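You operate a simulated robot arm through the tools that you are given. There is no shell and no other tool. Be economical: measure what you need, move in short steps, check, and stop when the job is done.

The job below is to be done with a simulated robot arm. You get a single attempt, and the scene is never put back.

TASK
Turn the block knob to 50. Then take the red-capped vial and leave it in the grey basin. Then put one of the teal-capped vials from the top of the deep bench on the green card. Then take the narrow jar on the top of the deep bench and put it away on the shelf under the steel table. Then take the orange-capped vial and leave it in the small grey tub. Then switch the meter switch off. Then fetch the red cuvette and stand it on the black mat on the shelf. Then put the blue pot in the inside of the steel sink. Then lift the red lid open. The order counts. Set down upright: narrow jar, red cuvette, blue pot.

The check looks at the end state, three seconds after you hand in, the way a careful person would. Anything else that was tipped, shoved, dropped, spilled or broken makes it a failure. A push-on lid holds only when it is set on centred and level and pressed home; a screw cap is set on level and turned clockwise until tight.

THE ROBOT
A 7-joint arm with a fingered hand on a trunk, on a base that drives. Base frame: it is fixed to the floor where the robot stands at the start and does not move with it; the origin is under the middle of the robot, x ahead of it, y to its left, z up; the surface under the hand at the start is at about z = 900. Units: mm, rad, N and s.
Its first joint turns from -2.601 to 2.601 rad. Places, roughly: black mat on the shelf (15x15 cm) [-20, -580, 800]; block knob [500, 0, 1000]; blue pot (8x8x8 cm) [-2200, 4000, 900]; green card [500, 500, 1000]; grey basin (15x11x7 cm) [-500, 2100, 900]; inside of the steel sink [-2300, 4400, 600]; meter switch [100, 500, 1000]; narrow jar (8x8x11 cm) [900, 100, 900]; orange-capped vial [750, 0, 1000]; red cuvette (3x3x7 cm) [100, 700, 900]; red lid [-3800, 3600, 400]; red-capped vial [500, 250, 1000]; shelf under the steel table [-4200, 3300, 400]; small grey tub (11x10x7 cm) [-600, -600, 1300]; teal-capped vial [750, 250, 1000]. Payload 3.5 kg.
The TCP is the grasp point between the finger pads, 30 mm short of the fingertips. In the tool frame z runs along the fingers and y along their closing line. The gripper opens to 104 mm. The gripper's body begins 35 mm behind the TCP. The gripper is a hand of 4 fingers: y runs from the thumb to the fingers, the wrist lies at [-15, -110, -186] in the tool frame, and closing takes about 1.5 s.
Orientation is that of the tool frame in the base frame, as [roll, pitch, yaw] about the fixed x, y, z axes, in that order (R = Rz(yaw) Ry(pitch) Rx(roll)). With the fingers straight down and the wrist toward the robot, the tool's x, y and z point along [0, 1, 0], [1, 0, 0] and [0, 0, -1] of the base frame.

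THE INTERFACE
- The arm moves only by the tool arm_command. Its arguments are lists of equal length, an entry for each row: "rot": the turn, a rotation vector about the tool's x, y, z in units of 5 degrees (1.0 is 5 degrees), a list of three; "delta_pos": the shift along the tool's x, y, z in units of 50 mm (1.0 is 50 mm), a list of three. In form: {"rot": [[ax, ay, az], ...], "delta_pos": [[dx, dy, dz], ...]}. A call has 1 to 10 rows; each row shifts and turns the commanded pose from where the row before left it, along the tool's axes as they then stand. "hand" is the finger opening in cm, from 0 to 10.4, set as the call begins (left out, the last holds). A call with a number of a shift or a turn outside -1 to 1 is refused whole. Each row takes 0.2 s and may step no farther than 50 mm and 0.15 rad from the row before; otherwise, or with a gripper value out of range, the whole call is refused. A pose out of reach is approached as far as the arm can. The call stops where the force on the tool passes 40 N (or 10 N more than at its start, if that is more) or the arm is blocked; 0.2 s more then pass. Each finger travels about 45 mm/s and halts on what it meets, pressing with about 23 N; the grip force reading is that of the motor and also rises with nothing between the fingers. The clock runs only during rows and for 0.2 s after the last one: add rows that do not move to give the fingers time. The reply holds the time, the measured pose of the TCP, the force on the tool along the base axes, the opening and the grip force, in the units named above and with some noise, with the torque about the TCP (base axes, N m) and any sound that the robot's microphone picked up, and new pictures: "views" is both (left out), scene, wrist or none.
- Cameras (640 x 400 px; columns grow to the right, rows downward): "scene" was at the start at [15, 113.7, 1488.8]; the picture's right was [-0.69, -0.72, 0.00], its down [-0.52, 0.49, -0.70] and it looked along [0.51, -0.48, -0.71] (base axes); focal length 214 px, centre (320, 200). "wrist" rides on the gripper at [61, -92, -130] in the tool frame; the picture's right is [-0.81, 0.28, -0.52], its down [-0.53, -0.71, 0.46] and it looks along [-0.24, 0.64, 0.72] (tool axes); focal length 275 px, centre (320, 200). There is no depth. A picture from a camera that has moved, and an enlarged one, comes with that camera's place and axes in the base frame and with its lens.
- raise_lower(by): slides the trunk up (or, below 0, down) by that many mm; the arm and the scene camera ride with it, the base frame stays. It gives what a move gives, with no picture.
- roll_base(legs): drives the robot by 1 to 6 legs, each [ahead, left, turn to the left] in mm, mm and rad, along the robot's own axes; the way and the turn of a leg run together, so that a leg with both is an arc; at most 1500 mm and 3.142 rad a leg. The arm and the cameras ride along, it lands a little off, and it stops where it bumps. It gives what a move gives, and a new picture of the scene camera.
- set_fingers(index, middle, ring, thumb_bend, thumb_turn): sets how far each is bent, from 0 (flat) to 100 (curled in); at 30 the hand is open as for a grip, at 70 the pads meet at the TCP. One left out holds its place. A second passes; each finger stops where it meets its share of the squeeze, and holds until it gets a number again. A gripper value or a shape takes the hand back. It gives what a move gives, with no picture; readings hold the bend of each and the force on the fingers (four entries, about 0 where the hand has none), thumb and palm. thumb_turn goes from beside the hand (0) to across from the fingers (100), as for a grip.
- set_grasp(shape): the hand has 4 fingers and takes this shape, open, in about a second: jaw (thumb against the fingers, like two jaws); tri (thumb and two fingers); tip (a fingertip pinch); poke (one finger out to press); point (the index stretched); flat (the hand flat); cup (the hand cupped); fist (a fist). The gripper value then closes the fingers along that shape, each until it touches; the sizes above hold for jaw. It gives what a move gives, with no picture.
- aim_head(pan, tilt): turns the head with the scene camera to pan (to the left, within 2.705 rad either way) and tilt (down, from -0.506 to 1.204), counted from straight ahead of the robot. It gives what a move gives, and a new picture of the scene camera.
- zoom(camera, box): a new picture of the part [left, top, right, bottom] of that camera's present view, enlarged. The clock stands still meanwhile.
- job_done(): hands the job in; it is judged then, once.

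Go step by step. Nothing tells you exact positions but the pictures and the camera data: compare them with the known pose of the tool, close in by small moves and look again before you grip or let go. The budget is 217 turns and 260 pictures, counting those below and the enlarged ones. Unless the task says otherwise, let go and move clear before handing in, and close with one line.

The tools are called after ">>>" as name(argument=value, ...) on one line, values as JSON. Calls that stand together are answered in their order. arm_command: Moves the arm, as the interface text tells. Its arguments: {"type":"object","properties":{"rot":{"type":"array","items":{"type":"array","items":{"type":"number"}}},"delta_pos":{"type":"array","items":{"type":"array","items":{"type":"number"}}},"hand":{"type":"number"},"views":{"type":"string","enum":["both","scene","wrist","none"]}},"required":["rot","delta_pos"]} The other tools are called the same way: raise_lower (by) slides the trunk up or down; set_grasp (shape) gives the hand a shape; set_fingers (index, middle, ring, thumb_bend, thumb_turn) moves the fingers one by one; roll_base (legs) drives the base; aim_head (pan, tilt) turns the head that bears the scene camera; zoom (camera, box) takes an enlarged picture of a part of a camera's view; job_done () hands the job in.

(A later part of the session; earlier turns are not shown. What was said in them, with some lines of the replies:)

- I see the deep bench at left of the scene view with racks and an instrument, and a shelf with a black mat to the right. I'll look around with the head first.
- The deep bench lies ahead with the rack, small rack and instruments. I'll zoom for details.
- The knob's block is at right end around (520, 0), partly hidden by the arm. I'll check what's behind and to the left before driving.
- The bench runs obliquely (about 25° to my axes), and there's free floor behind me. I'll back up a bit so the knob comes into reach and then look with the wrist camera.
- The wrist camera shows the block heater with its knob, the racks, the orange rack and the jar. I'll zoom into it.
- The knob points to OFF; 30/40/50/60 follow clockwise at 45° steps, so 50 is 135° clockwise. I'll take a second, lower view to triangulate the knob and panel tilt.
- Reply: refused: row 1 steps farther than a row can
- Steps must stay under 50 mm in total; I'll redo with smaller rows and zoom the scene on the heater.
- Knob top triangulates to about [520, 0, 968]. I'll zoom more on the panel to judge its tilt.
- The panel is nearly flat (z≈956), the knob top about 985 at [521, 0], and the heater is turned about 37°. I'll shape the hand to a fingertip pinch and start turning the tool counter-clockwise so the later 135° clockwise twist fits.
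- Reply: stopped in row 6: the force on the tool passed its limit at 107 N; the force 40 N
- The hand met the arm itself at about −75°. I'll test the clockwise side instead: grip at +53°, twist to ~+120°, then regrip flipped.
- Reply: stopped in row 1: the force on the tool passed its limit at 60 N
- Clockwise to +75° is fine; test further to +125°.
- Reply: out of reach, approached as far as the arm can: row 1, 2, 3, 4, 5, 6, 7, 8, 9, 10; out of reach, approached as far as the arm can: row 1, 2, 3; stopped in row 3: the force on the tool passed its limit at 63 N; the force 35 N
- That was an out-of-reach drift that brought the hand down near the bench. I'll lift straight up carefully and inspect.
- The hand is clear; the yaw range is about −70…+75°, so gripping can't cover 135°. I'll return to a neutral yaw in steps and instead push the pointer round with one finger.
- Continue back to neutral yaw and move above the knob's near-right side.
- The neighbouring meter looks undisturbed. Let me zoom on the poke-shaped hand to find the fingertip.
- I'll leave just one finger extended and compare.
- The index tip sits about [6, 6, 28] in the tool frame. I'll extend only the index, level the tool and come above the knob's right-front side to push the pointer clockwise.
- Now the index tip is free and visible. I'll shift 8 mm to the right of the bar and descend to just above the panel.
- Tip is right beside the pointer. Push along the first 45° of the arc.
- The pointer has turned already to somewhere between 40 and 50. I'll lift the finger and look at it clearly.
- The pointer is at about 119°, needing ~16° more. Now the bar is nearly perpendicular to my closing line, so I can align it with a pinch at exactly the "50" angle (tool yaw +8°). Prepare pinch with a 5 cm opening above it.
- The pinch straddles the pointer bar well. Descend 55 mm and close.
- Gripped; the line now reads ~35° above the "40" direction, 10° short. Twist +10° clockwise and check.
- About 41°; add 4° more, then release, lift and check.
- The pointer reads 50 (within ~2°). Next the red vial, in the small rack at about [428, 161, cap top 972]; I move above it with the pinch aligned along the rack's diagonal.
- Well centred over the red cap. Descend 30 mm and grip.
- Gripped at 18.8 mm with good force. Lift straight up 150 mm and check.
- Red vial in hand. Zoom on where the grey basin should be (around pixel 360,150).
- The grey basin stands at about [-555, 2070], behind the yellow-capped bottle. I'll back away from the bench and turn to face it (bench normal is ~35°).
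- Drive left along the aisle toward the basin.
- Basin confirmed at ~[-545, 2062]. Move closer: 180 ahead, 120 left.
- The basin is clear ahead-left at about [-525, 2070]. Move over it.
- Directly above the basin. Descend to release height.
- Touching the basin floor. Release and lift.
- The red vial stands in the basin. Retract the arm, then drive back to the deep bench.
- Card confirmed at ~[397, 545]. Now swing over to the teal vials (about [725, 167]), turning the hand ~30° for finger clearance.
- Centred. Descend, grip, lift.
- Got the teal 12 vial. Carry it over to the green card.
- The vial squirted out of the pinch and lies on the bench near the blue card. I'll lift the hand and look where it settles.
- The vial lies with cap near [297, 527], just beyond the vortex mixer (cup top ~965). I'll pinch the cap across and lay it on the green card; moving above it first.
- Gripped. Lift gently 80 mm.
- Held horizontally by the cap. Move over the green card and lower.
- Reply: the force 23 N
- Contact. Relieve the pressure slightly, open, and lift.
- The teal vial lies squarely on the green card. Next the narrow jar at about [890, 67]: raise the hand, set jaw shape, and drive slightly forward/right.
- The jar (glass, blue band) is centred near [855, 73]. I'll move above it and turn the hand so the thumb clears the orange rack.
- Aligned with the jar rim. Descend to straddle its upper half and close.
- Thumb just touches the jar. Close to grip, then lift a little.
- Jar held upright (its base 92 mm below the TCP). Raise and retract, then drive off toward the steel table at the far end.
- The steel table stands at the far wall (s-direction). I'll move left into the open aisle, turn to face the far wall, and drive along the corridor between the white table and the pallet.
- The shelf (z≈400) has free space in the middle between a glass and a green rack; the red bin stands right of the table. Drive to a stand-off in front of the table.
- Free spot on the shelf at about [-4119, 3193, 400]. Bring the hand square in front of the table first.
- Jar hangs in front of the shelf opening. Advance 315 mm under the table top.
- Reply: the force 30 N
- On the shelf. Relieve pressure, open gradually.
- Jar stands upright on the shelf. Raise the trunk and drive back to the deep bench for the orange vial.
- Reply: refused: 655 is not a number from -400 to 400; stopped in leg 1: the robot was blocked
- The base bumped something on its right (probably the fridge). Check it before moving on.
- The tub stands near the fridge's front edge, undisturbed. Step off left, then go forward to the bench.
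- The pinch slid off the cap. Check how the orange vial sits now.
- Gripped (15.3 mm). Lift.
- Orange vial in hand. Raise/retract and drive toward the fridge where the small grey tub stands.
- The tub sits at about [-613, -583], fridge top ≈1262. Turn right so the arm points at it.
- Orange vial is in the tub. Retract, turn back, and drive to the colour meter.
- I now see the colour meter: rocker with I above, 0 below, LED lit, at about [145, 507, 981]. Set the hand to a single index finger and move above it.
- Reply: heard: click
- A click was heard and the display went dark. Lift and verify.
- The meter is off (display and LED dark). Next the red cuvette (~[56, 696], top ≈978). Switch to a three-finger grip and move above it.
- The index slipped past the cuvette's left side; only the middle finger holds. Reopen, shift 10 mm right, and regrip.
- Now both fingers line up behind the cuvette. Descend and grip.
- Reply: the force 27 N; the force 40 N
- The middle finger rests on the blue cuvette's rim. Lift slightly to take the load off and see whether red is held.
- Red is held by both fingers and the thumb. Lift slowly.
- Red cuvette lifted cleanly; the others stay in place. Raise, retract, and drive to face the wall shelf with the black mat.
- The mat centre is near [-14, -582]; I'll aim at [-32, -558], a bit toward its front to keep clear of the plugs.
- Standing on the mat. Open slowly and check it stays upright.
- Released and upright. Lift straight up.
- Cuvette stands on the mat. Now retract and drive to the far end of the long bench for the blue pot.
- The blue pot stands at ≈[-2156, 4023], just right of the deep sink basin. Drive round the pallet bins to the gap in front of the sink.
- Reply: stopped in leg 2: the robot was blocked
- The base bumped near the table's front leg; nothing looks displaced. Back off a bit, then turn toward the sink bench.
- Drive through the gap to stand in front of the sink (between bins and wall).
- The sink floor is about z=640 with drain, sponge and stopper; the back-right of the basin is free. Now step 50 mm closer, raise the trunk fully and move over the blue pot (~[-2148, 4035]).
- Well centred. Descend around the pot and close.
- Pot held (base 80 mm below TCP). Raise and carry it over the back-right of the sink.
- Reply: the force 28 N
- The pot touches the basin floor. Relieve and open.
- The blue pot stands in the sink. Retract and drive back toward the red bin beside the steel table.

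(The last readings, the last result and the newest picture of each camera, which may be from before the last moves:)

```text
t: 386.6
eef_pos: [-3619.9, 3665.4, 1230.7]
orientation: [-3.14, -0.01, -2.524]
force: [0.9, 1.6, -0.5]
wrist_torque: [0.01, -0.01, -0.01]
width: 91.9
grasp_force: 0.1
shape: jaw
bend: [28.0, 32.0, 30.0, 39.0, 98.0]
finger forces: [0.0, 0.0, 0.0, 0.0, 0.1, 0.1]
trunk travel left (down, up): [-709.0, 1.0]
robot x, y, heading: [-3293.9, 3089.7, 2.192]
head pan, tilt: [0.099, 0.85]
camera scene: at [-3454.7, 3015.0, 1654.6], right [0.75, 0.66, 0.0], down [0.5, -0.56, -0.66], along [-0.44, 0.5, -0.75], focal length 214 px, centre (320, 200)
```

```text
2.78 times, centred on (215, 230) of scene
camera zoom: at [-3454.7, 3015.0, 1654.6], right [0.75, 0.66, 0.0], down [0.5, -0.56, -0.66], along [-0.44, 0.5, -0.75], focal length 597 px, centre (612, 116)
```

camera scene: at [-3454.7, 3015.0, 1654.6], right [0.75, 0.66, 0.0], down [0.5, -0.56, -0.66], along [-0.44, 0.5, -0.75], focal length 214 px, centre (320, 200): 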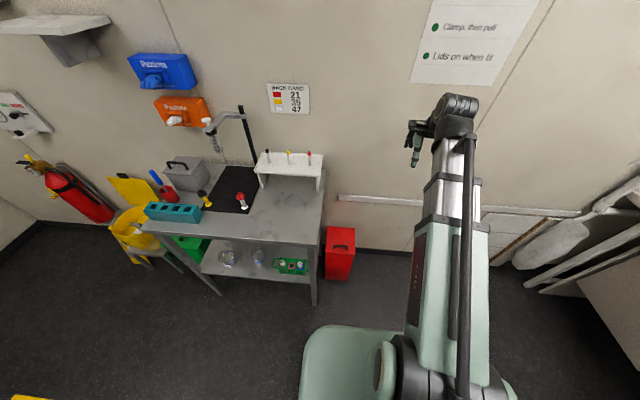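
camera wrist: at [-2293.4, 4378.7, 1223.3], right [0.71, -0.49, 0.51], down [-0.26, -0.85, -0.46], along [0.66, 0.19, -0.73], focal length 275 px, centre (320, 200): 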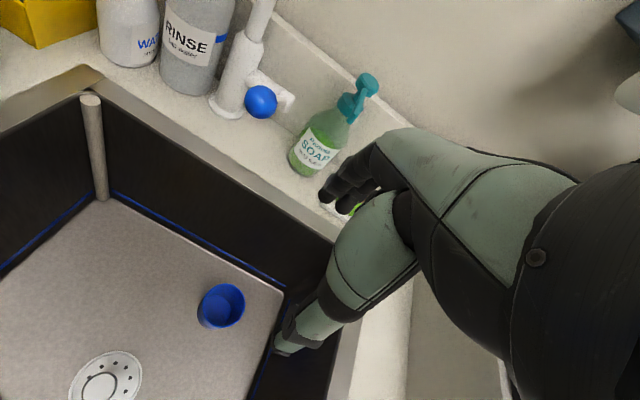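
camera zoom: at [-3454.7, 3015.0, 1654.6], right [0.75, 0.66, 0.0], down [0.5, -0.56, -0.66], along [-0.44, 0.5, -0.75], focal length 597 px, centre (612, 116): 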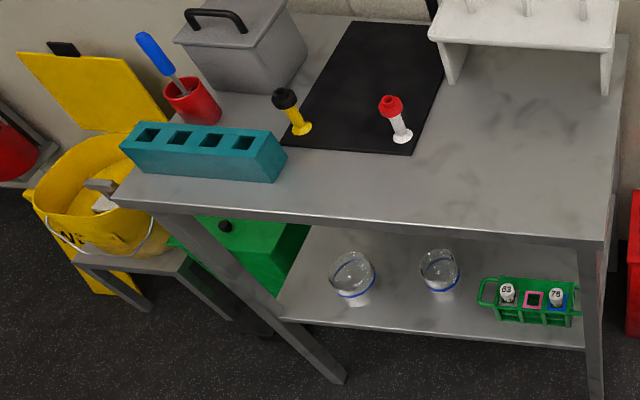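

The red bin's lid has a bar handle near its front edge at about [-3806, 3613, 455]; the hinge is at the wall side. Lower the trunk and set a three-finger pinch.

>>> set_grasp(shape="tri")

>>> raise_lower(by=-400)

>>> raise_lower(by=-250)

>>> arm_command(hand=5.0, rot=[[0, 0, -0.4], [0, 0, 0], [0, 0, 0]], delta_pos=[[0, 0, 0], [0, 0, 0], [0, 0, 0]], views="both")

```text
t: 387.5
eef_pos: [-3619.4, 3665.7, 1232.5]
orientation: [-3.14, -0.009, -2.523]
force: [-0.5, -0.4, 0.2]
wrist_torque: [-0.01, -0.01, -0.03]
width: 103.9
grasp_force: 0.0
shape: tri
bend: [30.0, 30.0, 99.0, 30.0, 98.0]
finger forces: [0.0, 0.0, 0.0, 0.1, 0.1, 0.0]
trunk travel left (down, up): [-709.0, 1.0]
robot x, y, heading: [-3293.4, 3090.7, 2.195]
head pan, tilt: [0.099, 0.85]
```

```text
t: 391.3
eef_pos: [-3618.4, 3664.7, 831.9]
orientation: [-3.139, -0.008, -2.524]
force: [1.2, -0.3, 0.2]
wrist_torque: [0.02, 0.04, -0.02]
width: 104.1
grasp_force: 0.1
shape: tri
bend: [30.0, 30.0, 99.0, 30.0, 98.0]
finger forces: [0.1, 0.0, 0.0, 0.1, 0.0, 0.1]
trunk travel left (down, up): [-309.0, 401.0]
robot x, y, heading: [-3291.6, 3093.4, 2.194]
head pan, tilt: [0.099, 0.85]
```

```text
t: 393.9
eef_pos: [-3619.3, 3665.2, 582.0]
orientation: [-3.139, -0.008, -2.524]
force: [0.0, -0.5, -0.3]
wrist_torque: [0.0, -0.03, -0.04]
width: 103.8
grasp_force: 0.2
shape: tri
bend: [30.0, 30.0, 99.0, 30.0, 98.0]
finger forces: [0.0, 0.0, 0.0, 0.0, 0.0, 0.0]
trunk travel left (down, up): [-59.0, 651.0]
robot x, y, heading: [-3288.5, 3092.2, 2.195]
head pan, tilt: [0.099, 0.85]
```

```text
t: 394.7
eef_pos: [-3620.1, 3665.6, 581.9]
orientation: [-3.14, -0.008, -2.488]
force: [-0.2, -0.1, 0.3]
wrist_torque: [0.02, 0.0, 0.02]
width: 50.3
grasp_force: 0.0
shape: tri
bend: [74.0, 45.0, 99.0, 70.0, 100.0]
finger forces: [0.1, 0.1, 0.1, 0.1, 0.1, 0.1]
trunk travel left (down, up): [-59.0, 651.0]
robot x, y, heading: [-3295.0, 3094.0, 2.195]
head pan, tilt: [0.099, 0.85]
camera scene: at [-3454.7, 3015.0, 1004.6], right [0.75, 0.66, 0.0], down [0.5, -0.56, -0.66], along [-0.44, 0.49, -0.75], focal length 214 px, centre (320, 200)
camera wrist: at [-3612.0, 3555.5, 712.5], right [0.48, 0.71, 0.51], down [0.85, -0.25, -0.46], along [-0.2, 0.66, -0.73], focal length 275 px, centre (320, 200)
```

scene: 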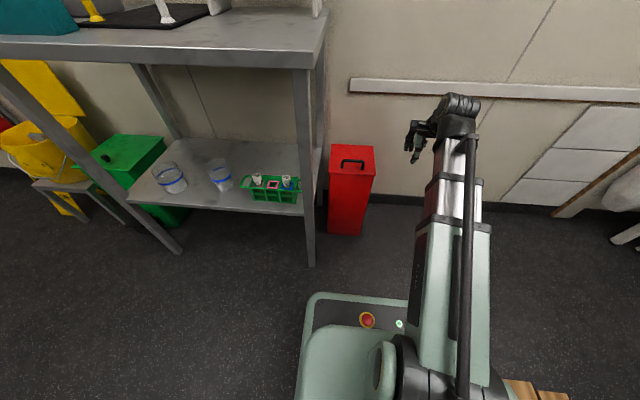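
wrist: 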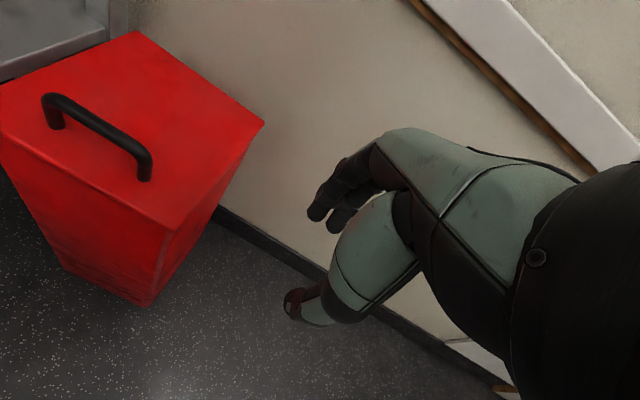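

>>> arm_command(rot=[[0, 0, 0], [0, 0, 0], [0, 0, 0], [0, 0, 0]], delta_pos=[[0.93, 0.26, 0], [0.93, 0.26, 0], [0.93, 0.26, 0], [0.93, 0.26, 0]], views="wrist")

>>> zoom(camera="wrist", box=[180, 140, 420, 390])

```text
t: 395.7
eef_pos: [-3802.3, 3593.1, 586.1]
orientation: [-3.141, -0.008, -2.49]
force: [0.3, -0.6, 0.0]
wrist_torque: [0.0, 0.03, 0.05]
width: 50.1
grasp_force: 0.0
shape: tri
bend: [74.0, 45.0, 99.0, 70.0, 100.0]
finger forces: [0.0, 0.0, 0.1, 0.0, 0.0, 0.1]
trunk travel left (down, up): [-59.0, 651.0]
robot x, y, heading: [-3291.7, 3091.9, 2.196]
head pan, tilt: [0.099, 0.85]
camera wrist: at [-3793.2, 3483.9, 716.3], right [0.48, 0.71, 0.51], down [0.85, -0.25, -0.46], along [-0.2, 0.66, -0.73], focal length 275 px, centre (320, 200)
```

wrist: 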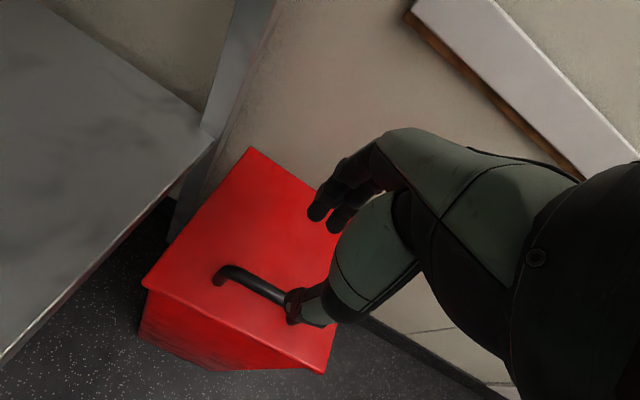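

```text
1.60 times, centred on (300, 265) of wrist
camera zoom: at [-3793.2, 3483.9, 716.3], right [0.48, 0.71, 0.51], down [0.85, -0.25, -0.46], along [-0.2, 0.66, -0.73], focal length 440 px, centre (352, 96)
```

zoom: 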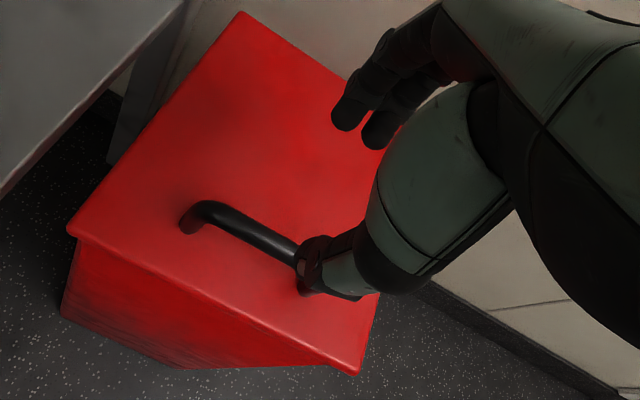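

>>> arm_command(rot=[[0, 0, 0], [0, 0, 0], [0, 0, 0]], delta_pos=[[0, 0, 0.8], [0, 0, 0.6], [0, 0, 0.4]], views="none")

>>> zoom(camera="wrist", box=[180, 140, 420, 390])

```text
t: 396.5
eef_pos: [-3800.1, 3592.4, 494.6]
orientation: [3.141, -0.009, -2.49]
force: [-0.7, 0.1, 0.3]
wrist_torque: [0.0, -0.03, -0.02]
width: 50.3
grasp_force: 0.1
shape: tri
bend: [74.0, 45.0, 99.0, 70.0, 100.0]
finger forces: [0.1, 0.1, 0.0, 0.1, 0.0, 0.0]
trunk travel left (down, up): [-59.0, 651.0]
robot x, y, heading: [-3287.0, 3094.1, 2.191]
head pan, tilt: [0.099, 0.85]
```

```text
1.60 times, centred on (300, 265) of wrist
camera zoom: at [-3792.6, 3483.1, 625.1], right [0.48, 0.71, 0.51], down [0.85, -0.25, -0.46], along [-0.2, 0.66, -0.73], focal length 440 px, centre (352, 96)
```

zoom: 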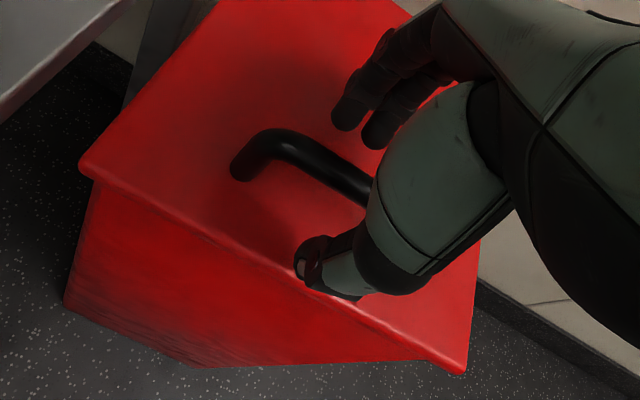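

>>> arm_command(rot=[[0, 0, 0], [0, 0, 0]], delta_pos=[[0, 0.14, 0.0], [0, 0, 0.14]], views="none")

>>> arm_command(hand=0, rot=[[0, 0, 0], [0, 0, 0], [0, 0, 0], [0, 0, 0], [0, 0, 0], [0, 0, 0]], delta_pos=[[0, 0, 0], [0, 0, 0], [0, 0, 0], [0, 0, 0], [0, 0, 0], [0, 0, 0]], views="none")

>>> zoom(camera="wrist", box=[180, 140, 420, 390])

```text
t: 397.1
eef_pos: [-3803.6, 3599.1, 487.0]
orientation: [-3.14, -0.009, -2.489]
force: [0.1, 0.5, 0.3]
wrist_torque: [0.01, 0.02, 0.01]
width: 50.6
grasp_force: 0.0
shape: tri
bend: [74.0, 45.0, 99.0, 70.0, 100.0]
finger forces: [0.0, 0.0, 0.0, 0.0, 0.0, 0.0]
trunk travel left (down, up): [-59.0, 651.0]
robot x, y, heading: [-3295.4, 3092.8, 2.19]
head pan, tilt: [0.099, 0.85]
```

```text
t: 398.5
eef_pos: [-3803.5, 3598.0, 488.2]
orientation: [-3.139, -0.009, -2.489]
force: [7.7, -10.0, 3.0]
wrist_torque: [-0.04, 0.01, -0.02]
width: 4.7
grasp_force: 23.1
shape: tri
bend: [70.0, 70.0, 100.0, 78.0, 100.0]
finger forces: [0.0, 0.0, 0.0, 0.0, 10.5, 0.0]
trunk travel left (down, up): [-59.0, 651.0]
robot x, y, heading: [-3290.6, 3093.0, 2.189]
head pan, tilt: [0.099, 0.85]
```

```text
1.60 times, centred on (300, 265) of wrist
camera zoom: at [-3796.2, 3488.7, 617.8], right [0.48, 0.71, 0.51], down [0.85, -0.25, -0.46], along [-0.2, 0.66, -0.73], focal length 440 px, centre (352, 96)
```

zoom: 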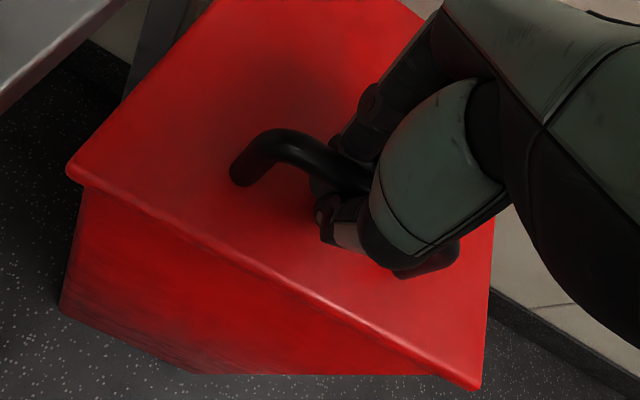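

The fingers have hooked beneath the bar. Lift along the hinge arc and see.

>>> arm_command(rot=[[0, 0, 0], [0, 0, 0], [0, 0, 0], [0, 0, 0]], delta_pos=[[0, 0.09, -0.28], [0, 0.09, -0.28], [0, 0.14, -0.26], [0, 0.14, -0.26]], views="both")

```text
t: 399.5
eef_pos: [-3817.4, 3617.8, 541.2]
orientation: [-3.142, -0.01, -2.489]
force: [-0.5, -1.9, 0.4]
wrist_torque: [-0.02, 0.0, -0.02]
width: 3.1
grasp_force: 22.7
shape: tri
bend: [70.0, 70.0, 100.0, 78.0, 100.0]
finger forces: [0.0, 0.0, 0.0, 0.0, 0.7, 0.0]
trunk travel left (down, up): [-59.0, 651.0]
robot x, y, heading: [-3292.5, 3092.2, 2.193]
head pan, tilt: [0.099, 0.85]
camera scene: at [-3454.8, 3015.1, 1004.5], right [0.75, 0.66, 0.0], down [0.5, -0.56, -0.66], along [-0.44, 0.49, -0.75], focal length 214 px, centre (320, 200)
camera wrist: at [-3809.9, 3508.3, 671.3], right [0.48, 0.71, 0.51], down [0.85, -0.25, -0.46], along [-0.2, 0.66, -0.73], focal length 275 px, centre (320, 200)
```

scene: 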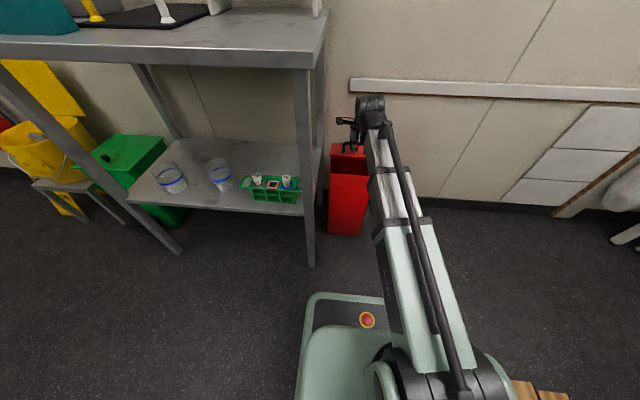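
wrist: 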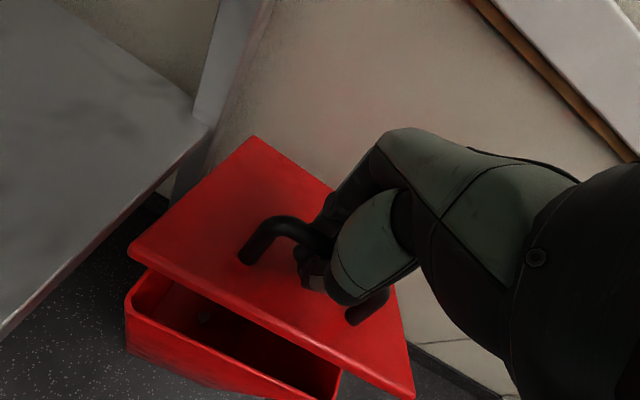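

The lid is lifting easily. Continue the arc to about 40°.

>>> arm_command(rot=[[0, 0, 0], [0, 0, 0], [0, 0, 0], [0, 0, 0]], delta_pos=[[0, 0.18, -0.24], [0, 0.19, -0.23], [0, 0.21, -0.21], [0, 0.22, -0.19]], views="wrist")

```text
t: 400.5
eef_pos: [-3840.1, 3648.6, 584.4]
orientation: [-3.14, -0.008, -2.49]
force: [-0.5, 2.1, -2.3]
wrist_torque: [-0.04, 0.0, -0.02]
width: 3.2
grasp_force: 22.8
shape: tri
bend: [70.0, 70.0, 100.0, 78.0, 100.0]
finger forces: [1.9, 0.0, 0.1, 0.1, 0.3, 0.0]
trunk travel left (down, up): [-59.0, 651.0]
robot x, y, heading: [-3293.6, 3091.4, 2.201]
head pan, tilt: [0.099, 0.85]
camera wrist: at [-3833.2, 3539.8, 715.2], right [0.48, 0.71, 0.51], down [0.85, -0.25, -0.46], along [-0.2, 0.66, -0.73], focal length 275 px, centre (320, 200)
```

wrist: 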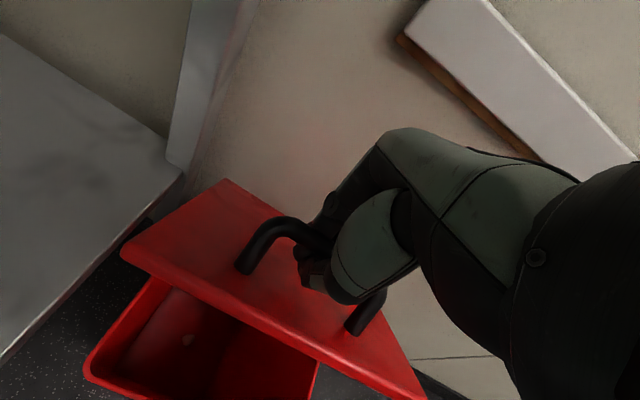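

>>> arm_command(rot=[[0, 0, 0], [0, 0, 0], [0, 0, 0], [0, 0, 0]], delta_pos=[[0, 0.25, -0.17], [0, 0.26, -0.15], [0, 0.28, -0.12], [0, 0.28, -0.1]], views="both")

```text
t: 401.5
eef_pos: [-3872.5, 3692.2, 611.3]
orientation: [-3.139, -0.01, -2.488]
force: [0.9, 1.0, -4.1]
wrist_torque: [0.05, -0.04, 0.0]
width: 3.0
grasp_force: 23.3
shape: tri
bend: [70.0, 70.0, 100.0, 78.0, 100.0]
finger forces: [3.1, 0.1, 0.1, 0.1, 0.3, 0.1]
trunk travel left (down, up): [-59.0, 651.0]
robot x, y, heading: [-3295.4, 3092.9, 2.195]
head pan, tilt: [0.099, 0.85]
camera scene: at [-3454.8, 3015.2, 1004.5], right [0.75, 0.66, 0.0], down [0.5, -0.56, -0.66], along [-0.44, 0.49, -0.75], focal length 214 px, centre (320, 200)
camera wrist: at [-3865.9, 3583.3, 741.4], right [0.48, 0.71, 0.51], down [0.85, -0.25, -0.46], along [-0.2, 0.66, -0.73], focal length 275 px, centre (320, 200)
```

scene: 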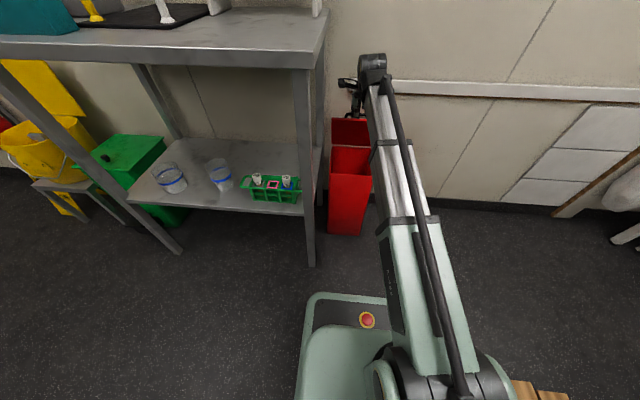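
wrist: 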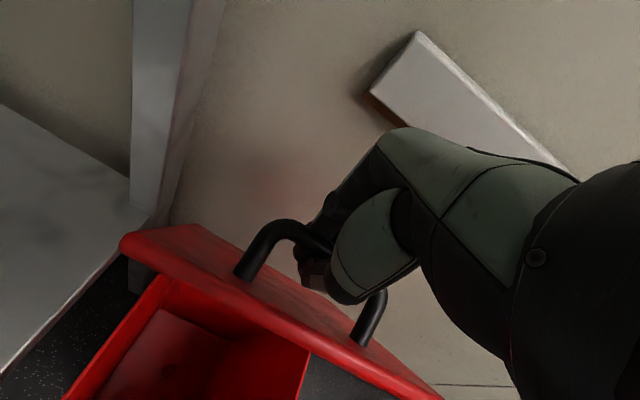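

>>> zoom(camera="scene", box=[300, 40, 440, 250])

```text
1.90 times, centred on (370, 145) of scene
camera zoom: at [-3454.8, 3015.2, 1004.5], right [0.75, 0.66, 0.0], down [0.5, -0.56, -0.66], along [-0.44, 0.49, -0.75], focal length 408 px, centre (225, 305)
```

zoom: 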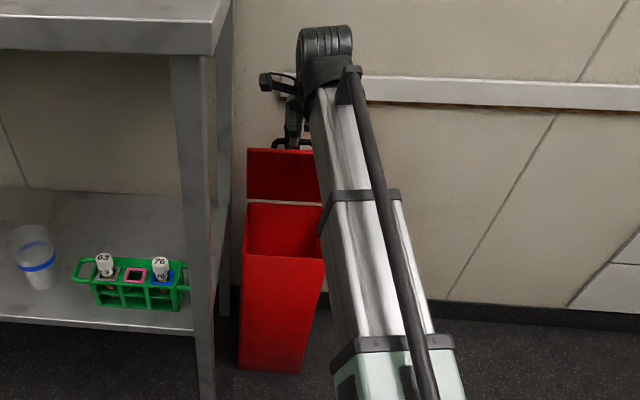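

>>> arm_command(rot=[[0, 0, 0], [0, 0, 0]], delta_pos=[[0, 0.28, -0.07], [0, 0.28, -0.04]], views="wrist")

```text
t: 402.1
eef_pos: [-3891.2, 3714.5, 616.7]
orientation: [-3.14, -0.01, -2.488]
force: [2.1, 2.5, -5.0]
wrist_torque: [0.02, -0.05, -0.05]
width: 3.0
grasp_force: 23.4
shape: tri
bend: [70.0, 70.0, 100.0, 78.0, 100.0]
finger forces: [4.0, 0.0, 0.0, 0.1, 0.1, 0.1]
trunk travel left (down, up): [-59.0, 651.0]
robot x, y, heading: [-3292.7, 3092.7, 2.192]
head pan, tilt: [0.099, 0.85]
camera wrist: at [-3882.8, 3605.2, 746.8], right [0.48, 0.71, 0.51], down [0.85, -0.25, -0.46], along [-0.2, 0.66, -0.73], focal length 275 px, centre (320, 200)
```

wrist: 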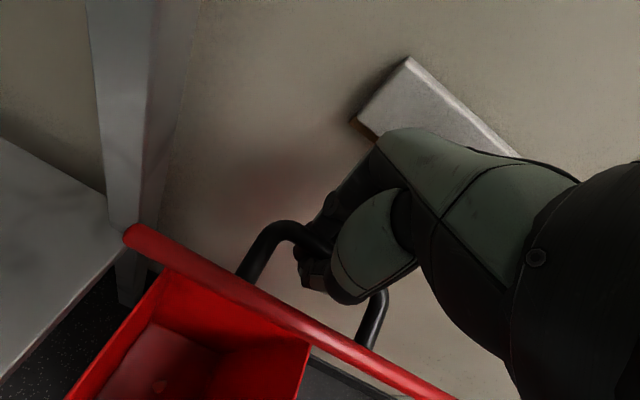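

>>> arm_command(rot=[[0, 0, 0], [0, 0, 0], [0, 0, 0]], delta_pos=[[0, 0.28, 0.0], [0, 0.28, 0.02], [0, 0.25, 0.05]], views="wrist")

```text
t: 402.9
eef_pos: [-3910.0, 3740.2, 613.2]
orientation: [-3.135, -0.009, -2.487]
force: [8.5, -10.2, 3.3]
wrist_torque: [0.67, 0.52, -0.21]
width: 3.0
grasp_force: 23.0
shape: tri
bend: [70.0, 70.0, 100.0, 78.0, 100.0]
finger forces: [0.9, 13.0, 0.0, 0.1, 0.8, 0.1]
trunk travel left (down, up): [-59.0, 651.0]
robot x, y, heading: [-3290.7, 3089.7, 2.195]
head pan, tilt: [0.099, 0.85]
stopped in row 3: the force on the tool passed its limit at 49 N (the readings are from after the stop); the commanded pose is now the measured one
camera wrist: at [-3903.4, 3630.6, 744.4], right [0.48, 0.72, 0.51], down [0.86, -0.25, -0.45], along [-0.2, 0.65, -0.73], focal length 275 px, centre (320, 200)
```

wrist: 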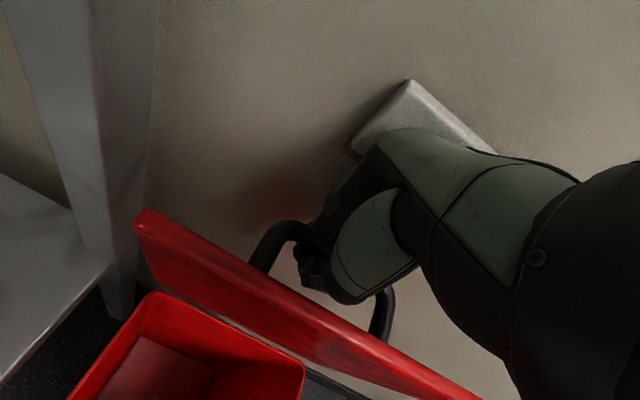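

The lid is now about vertical, the fingers touching the wall. Open the pinch and see whether the lid stays.

>>> arm_command(hand=3.0, rot=[[0, 0, 0], [0, 0, 0], [0, 0, 0]], delta_pos=[[0, -0.05, 0], [0, -0.05, 0], [0, -0.05, 0]], views="wrist")

>>> zoom(camera="scene", box=[300, 40, 440, 250])

```text
t: 403.7
eef_pos: [-3907.1, 3733.8, 611.8]
orientation: [-3.133, -0.009, -2.488]
force: [10.7, -16.4, -4.0]
wrist_torque: [0.0, 0.01, -0.05]
width: 25.4
grasp_force: 0.0
shape: tri
bend: [74.0, 73.0, 99.0, 74.0, 100.0]
finger forces: [0.0, 19.2, 0.0, 0.0, 0.1, 0.1]
trunk travel left (down, up): [-59.0, 651.0]
robot x, y, heading: [-3295.0, 3093.9, 2.195]
head pan, tilt: [0.099, 0.85]
camera wrist: at [-3899.6, 3625.0, 744.2], right [0.48, 0.72, 0.51], down [0.86, -0.25, -0.45], along [-0.2, 0.65, -0.73], focal length 275 px, centre (320, 200)
```

wrist: 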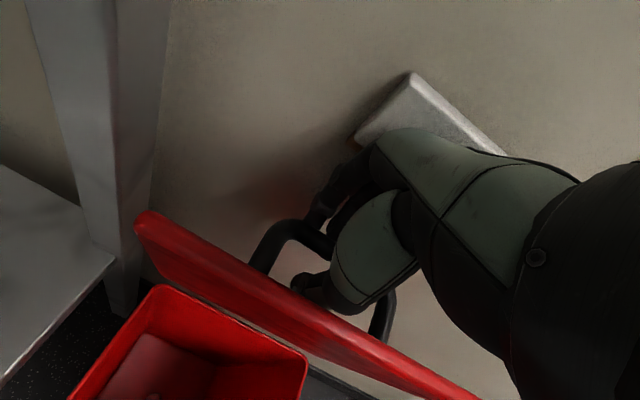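

```text
1.90 times, centred on (370, 145) of scene
camera zoom: at [-3454.2, 3014.2, 1004.5], right [0.75, 0.66, 0.0], down [0.5, -0.56, -0.66], along [-0.44, 0.49, -0.75], focal length 408 px, centre (225, 305)
```

zoom: 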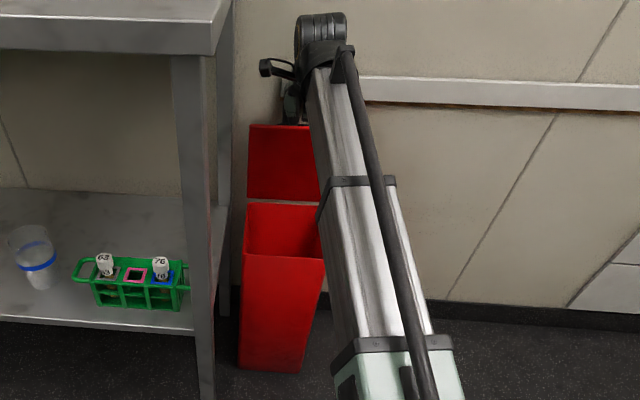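

>>> arm_command(rot=[[0, 0, 0], [0, 0, 0], [0, 0, 0]], delta_pos=[[0, -0.1, 0], [0, -0.1, 0], [0, 0, 0]], views="wrist")

>>> zoom(camera="wrist", box=[200, 140, 420, 360])

```text
t: 404.5
eef_pos: [-3899.9, 3727.4, 614.0]
orientation: [-3.137, -0.009, -2.49]
force: [0.1, -0.5, 0.8]
wrist_torque: [0.0, 0.01, -0.05]
width: 29.9
grasp_force: 0.1
shape: tri
bend: [74.0, 55.0, 99.0, 74.0, 100.0]
finger forces: [0.1, 0.9, 0.1, 0.1, 0.3, 0.1]
trunk travel left (down, up): [-59.0, 651.0]
robot x, y, heading: [-3295.3, 3093.6, 2.194]
head pan, tilt: [0.099, 0.85]
camera wrist: at [-3894.2, 3618.1, 744.8], right [0.48, 0.72, 0.51], down [0.86, -0.25, -0.46], along [-0.2, 0.65, -0.73], focal length 275 px, centre (320, 200)
```

wrist: 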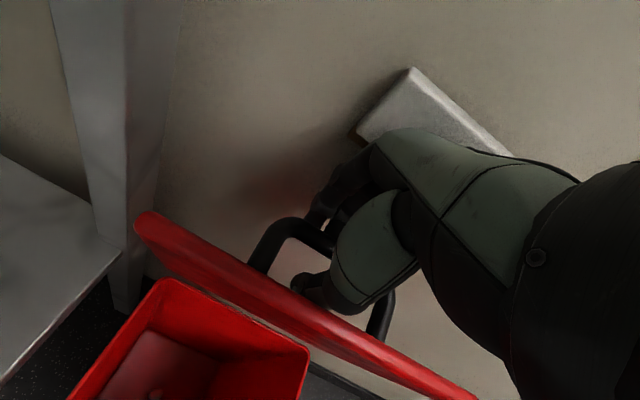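

```text
1.82 times, centred on (310, 250) of wrist
camera zoom: at [-3894.2, 3618.1, 744.8], right [0.48, 0.72, 0.51], down [0.86, -0.25, -0.46], along [-0.2, 0.65, -0.73], focal length 500 px, centre (338, 109)
```

zoom: 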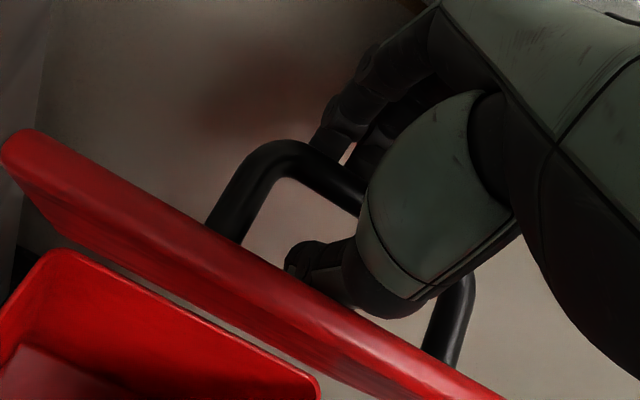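

Both sides are free of the bar. Lift straight up out of the handle.

>>> arm_command(rot=[[0, 0, 0], [0, 0, 0], [0, 0, 0], [0, 0, 0]], delta_pos=[[0, 0.0, -0.25], [0, 0.0, -0.35], [0, 0, -0.4], [0, 0, -0.4]], views="both")

```text
t: 405.5
eef_pos: [-3899.9, 3727.8, 681.6]
orientation: [-3.133, -0.009, -2.491]
force: [0.2, -0.4, -0.1]
wrist_torque: [-0.04, 0.01, 0.01]
width: 29.5
grasp_force: 0.0
shape: tri
bend: [74.0, 55.0, 99.0, 74.0, 100.0]
finger forces: [0.0, 0.8, 0.1, 0.1, 0.1, 0.1]
trunk travel left (down, up): [-59.0, 651.0]
robot x, y, heading: [-3294.9, 3088.2, 2.194]
head pan, tilt: [0.099, 0.85]
camera scene: at [-3454.5, 3014.7, 1004.5], right [0.75, 0.66, 0.0], down [0.5, -0.56, -0.66], along [-0.44, 0.49, -0.75], focal length 214 px, centre (320, 200)
camera wrist: at [-3893.8, 3618.7, 814.3], right [0.48, 0.72, 0.51], down [0.86, -0.25, -0.45], along [-0.2, 0.65, -0.73], focal length 275 px, centre (320, 200)
```

scene: 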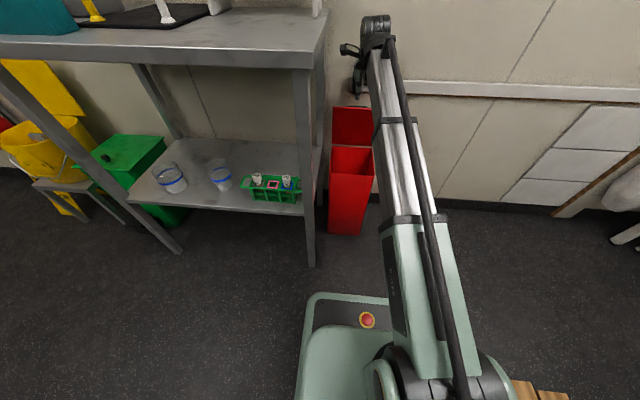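
wrist: 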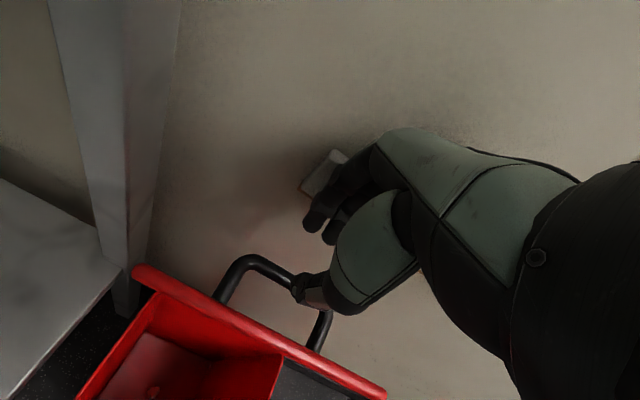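

The lid stays open. Close the fingers to slim the hand, rise clear, then back away.

>>> arm_command(hand=0.5, rot=[[0, 0, 0], [0, 0, 0], [0, 0, 0], [0, 0, 0], [0, 0, 0], [0, 0, 0], [0, 0, 0]], delta_pos=[[0, 0, 0], [0, 0, 0], [0, 0, 0], [0, 0, 0], [0, -0.05, -0.3], [0, -0.05, -0.4], [0, -0.05, -0.5]], views="wrist")

```text
t: 407.1
eef_pos: [-3896.9, 3722.3, 741.9]
orientation: [-3.134, -0.01, -2.489]
force: [-0.2, 0.4, 0.6]
wrist_torque: [0.0, 0.0, -0.01]
width: 5.2
grasp_force: 0.0
shape: tri
bend: [71.0, 67.0, 99.0, 72.0, 100.0]
finger forces: [0.0, 0.0, 0.0, 0.0, 0.0, 0.0]
trunk travel left (down, up): [-59.0, 651.0]
robot x, y, heading: [-3289.4, 3092.3, 2.192]
head pan, tilt: [0.099, 0.85]
camera wrist: at [-3889.2, 3613.8, 873.3], right [0.48, 0.72, 0.51], down [0.86, -0.25, -0.45], along [-0.2, 0.65, -0.73], focal length 275 px, centre (320, 200)
```

wrist: 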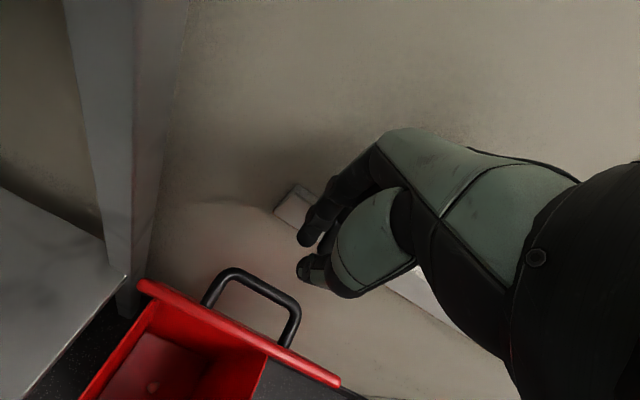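

The lid stands open by itself. Withdraw the arm fully and take a final look.

>>> arm_command(rot=[[0, 0, 0], [0, 0, 0], [0, 0, 0], [0, 0, 0], [0, 0, 0], [0, 0, 0], [0, 0, 0]], delta_pos=[[0, -0.1, -0.7], [0, -0.2, -0.7], [0, -0.8, -0.2], [0, -0.9, 0], [0, -0.9, 0], [0, -0.9, 0], [0, -0.5, 0]], views="both")

>>> zoom(camera="scene", box=[290, 70, 420, 250])

```text
t: 408.7
eef_pos: [-3765.1, 3552.1, 824.2]
orientation: [-3.134, -0.009, -2.49]
force: [-0.5, 0.1, -0.6]
wrist_torque: [0.0, -0.01, -0.01]
width: 5.3
grasp_force: 0.0
shape: tri
bend: [71.0, 67.0, 99.0, 72.0, 100.0]
finger forces: [0.1, 0.0, 0.0, 0.1, 0.0, 0.1]
trunk travel left (down, up): [-59.0, 651.0]
robot x, y, heading: [-3293.6, 3091.2, 2.194]
head pan, tilt: [0.099, 0.85]
camera scene: at [-3454.6, 3014.8, 1004.6], right [0.75, 0.66, 0.0], down [0.5, -0.56, -0.66], along [-0.44, 0.49, -0.75], focal length 214 px, centre (320, 200)
camera wrist: at [-3758.3, 3442.4, 955.4], right [0.48, 0.72, 0.51], down [0.86, -0.25, -0.45], along [-0.2, 0.65, -0.73], focal length 275 px, centre (320, 200)
```

scene: 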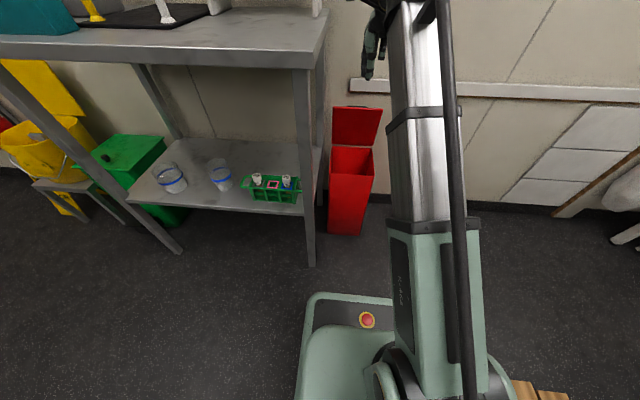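
wrist: 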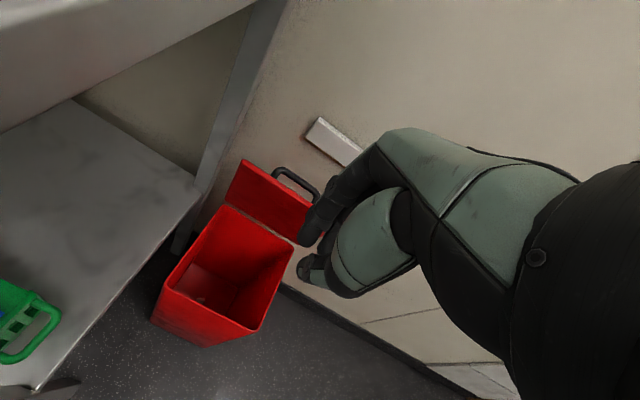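

```text
2.22 times, centred on (355, 160) of scene
camera zoom: at [-3454.6, 3014.8, 1004.6], right [0.75, 0.66, 0.0], down [0.5, -0.56, -0.66], along [-0.44, 0.49, -0.75], focal length 477 px, centre (242, 289)
```

zoom: 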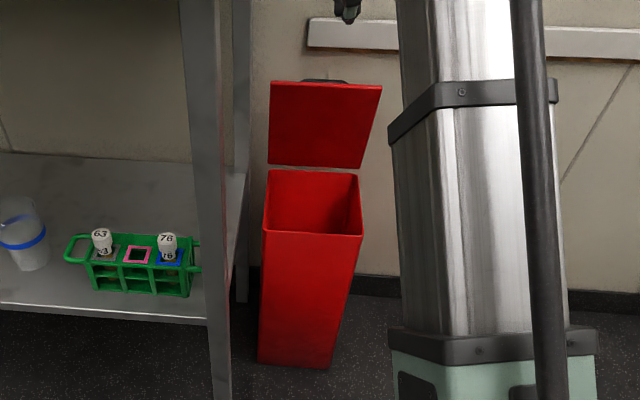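

The red lid stands open on its own and the arm is clear. The other eight steps were each checked as I finished them, so I'm handing in.

>>> job_done()

```text
The job is handed in.
```

All nine steps were done in the order you gave. The one mishap was the teal vial: it slipped out of the grip onto the bench, so I picked it up again, and it now lies on its side on the green card.
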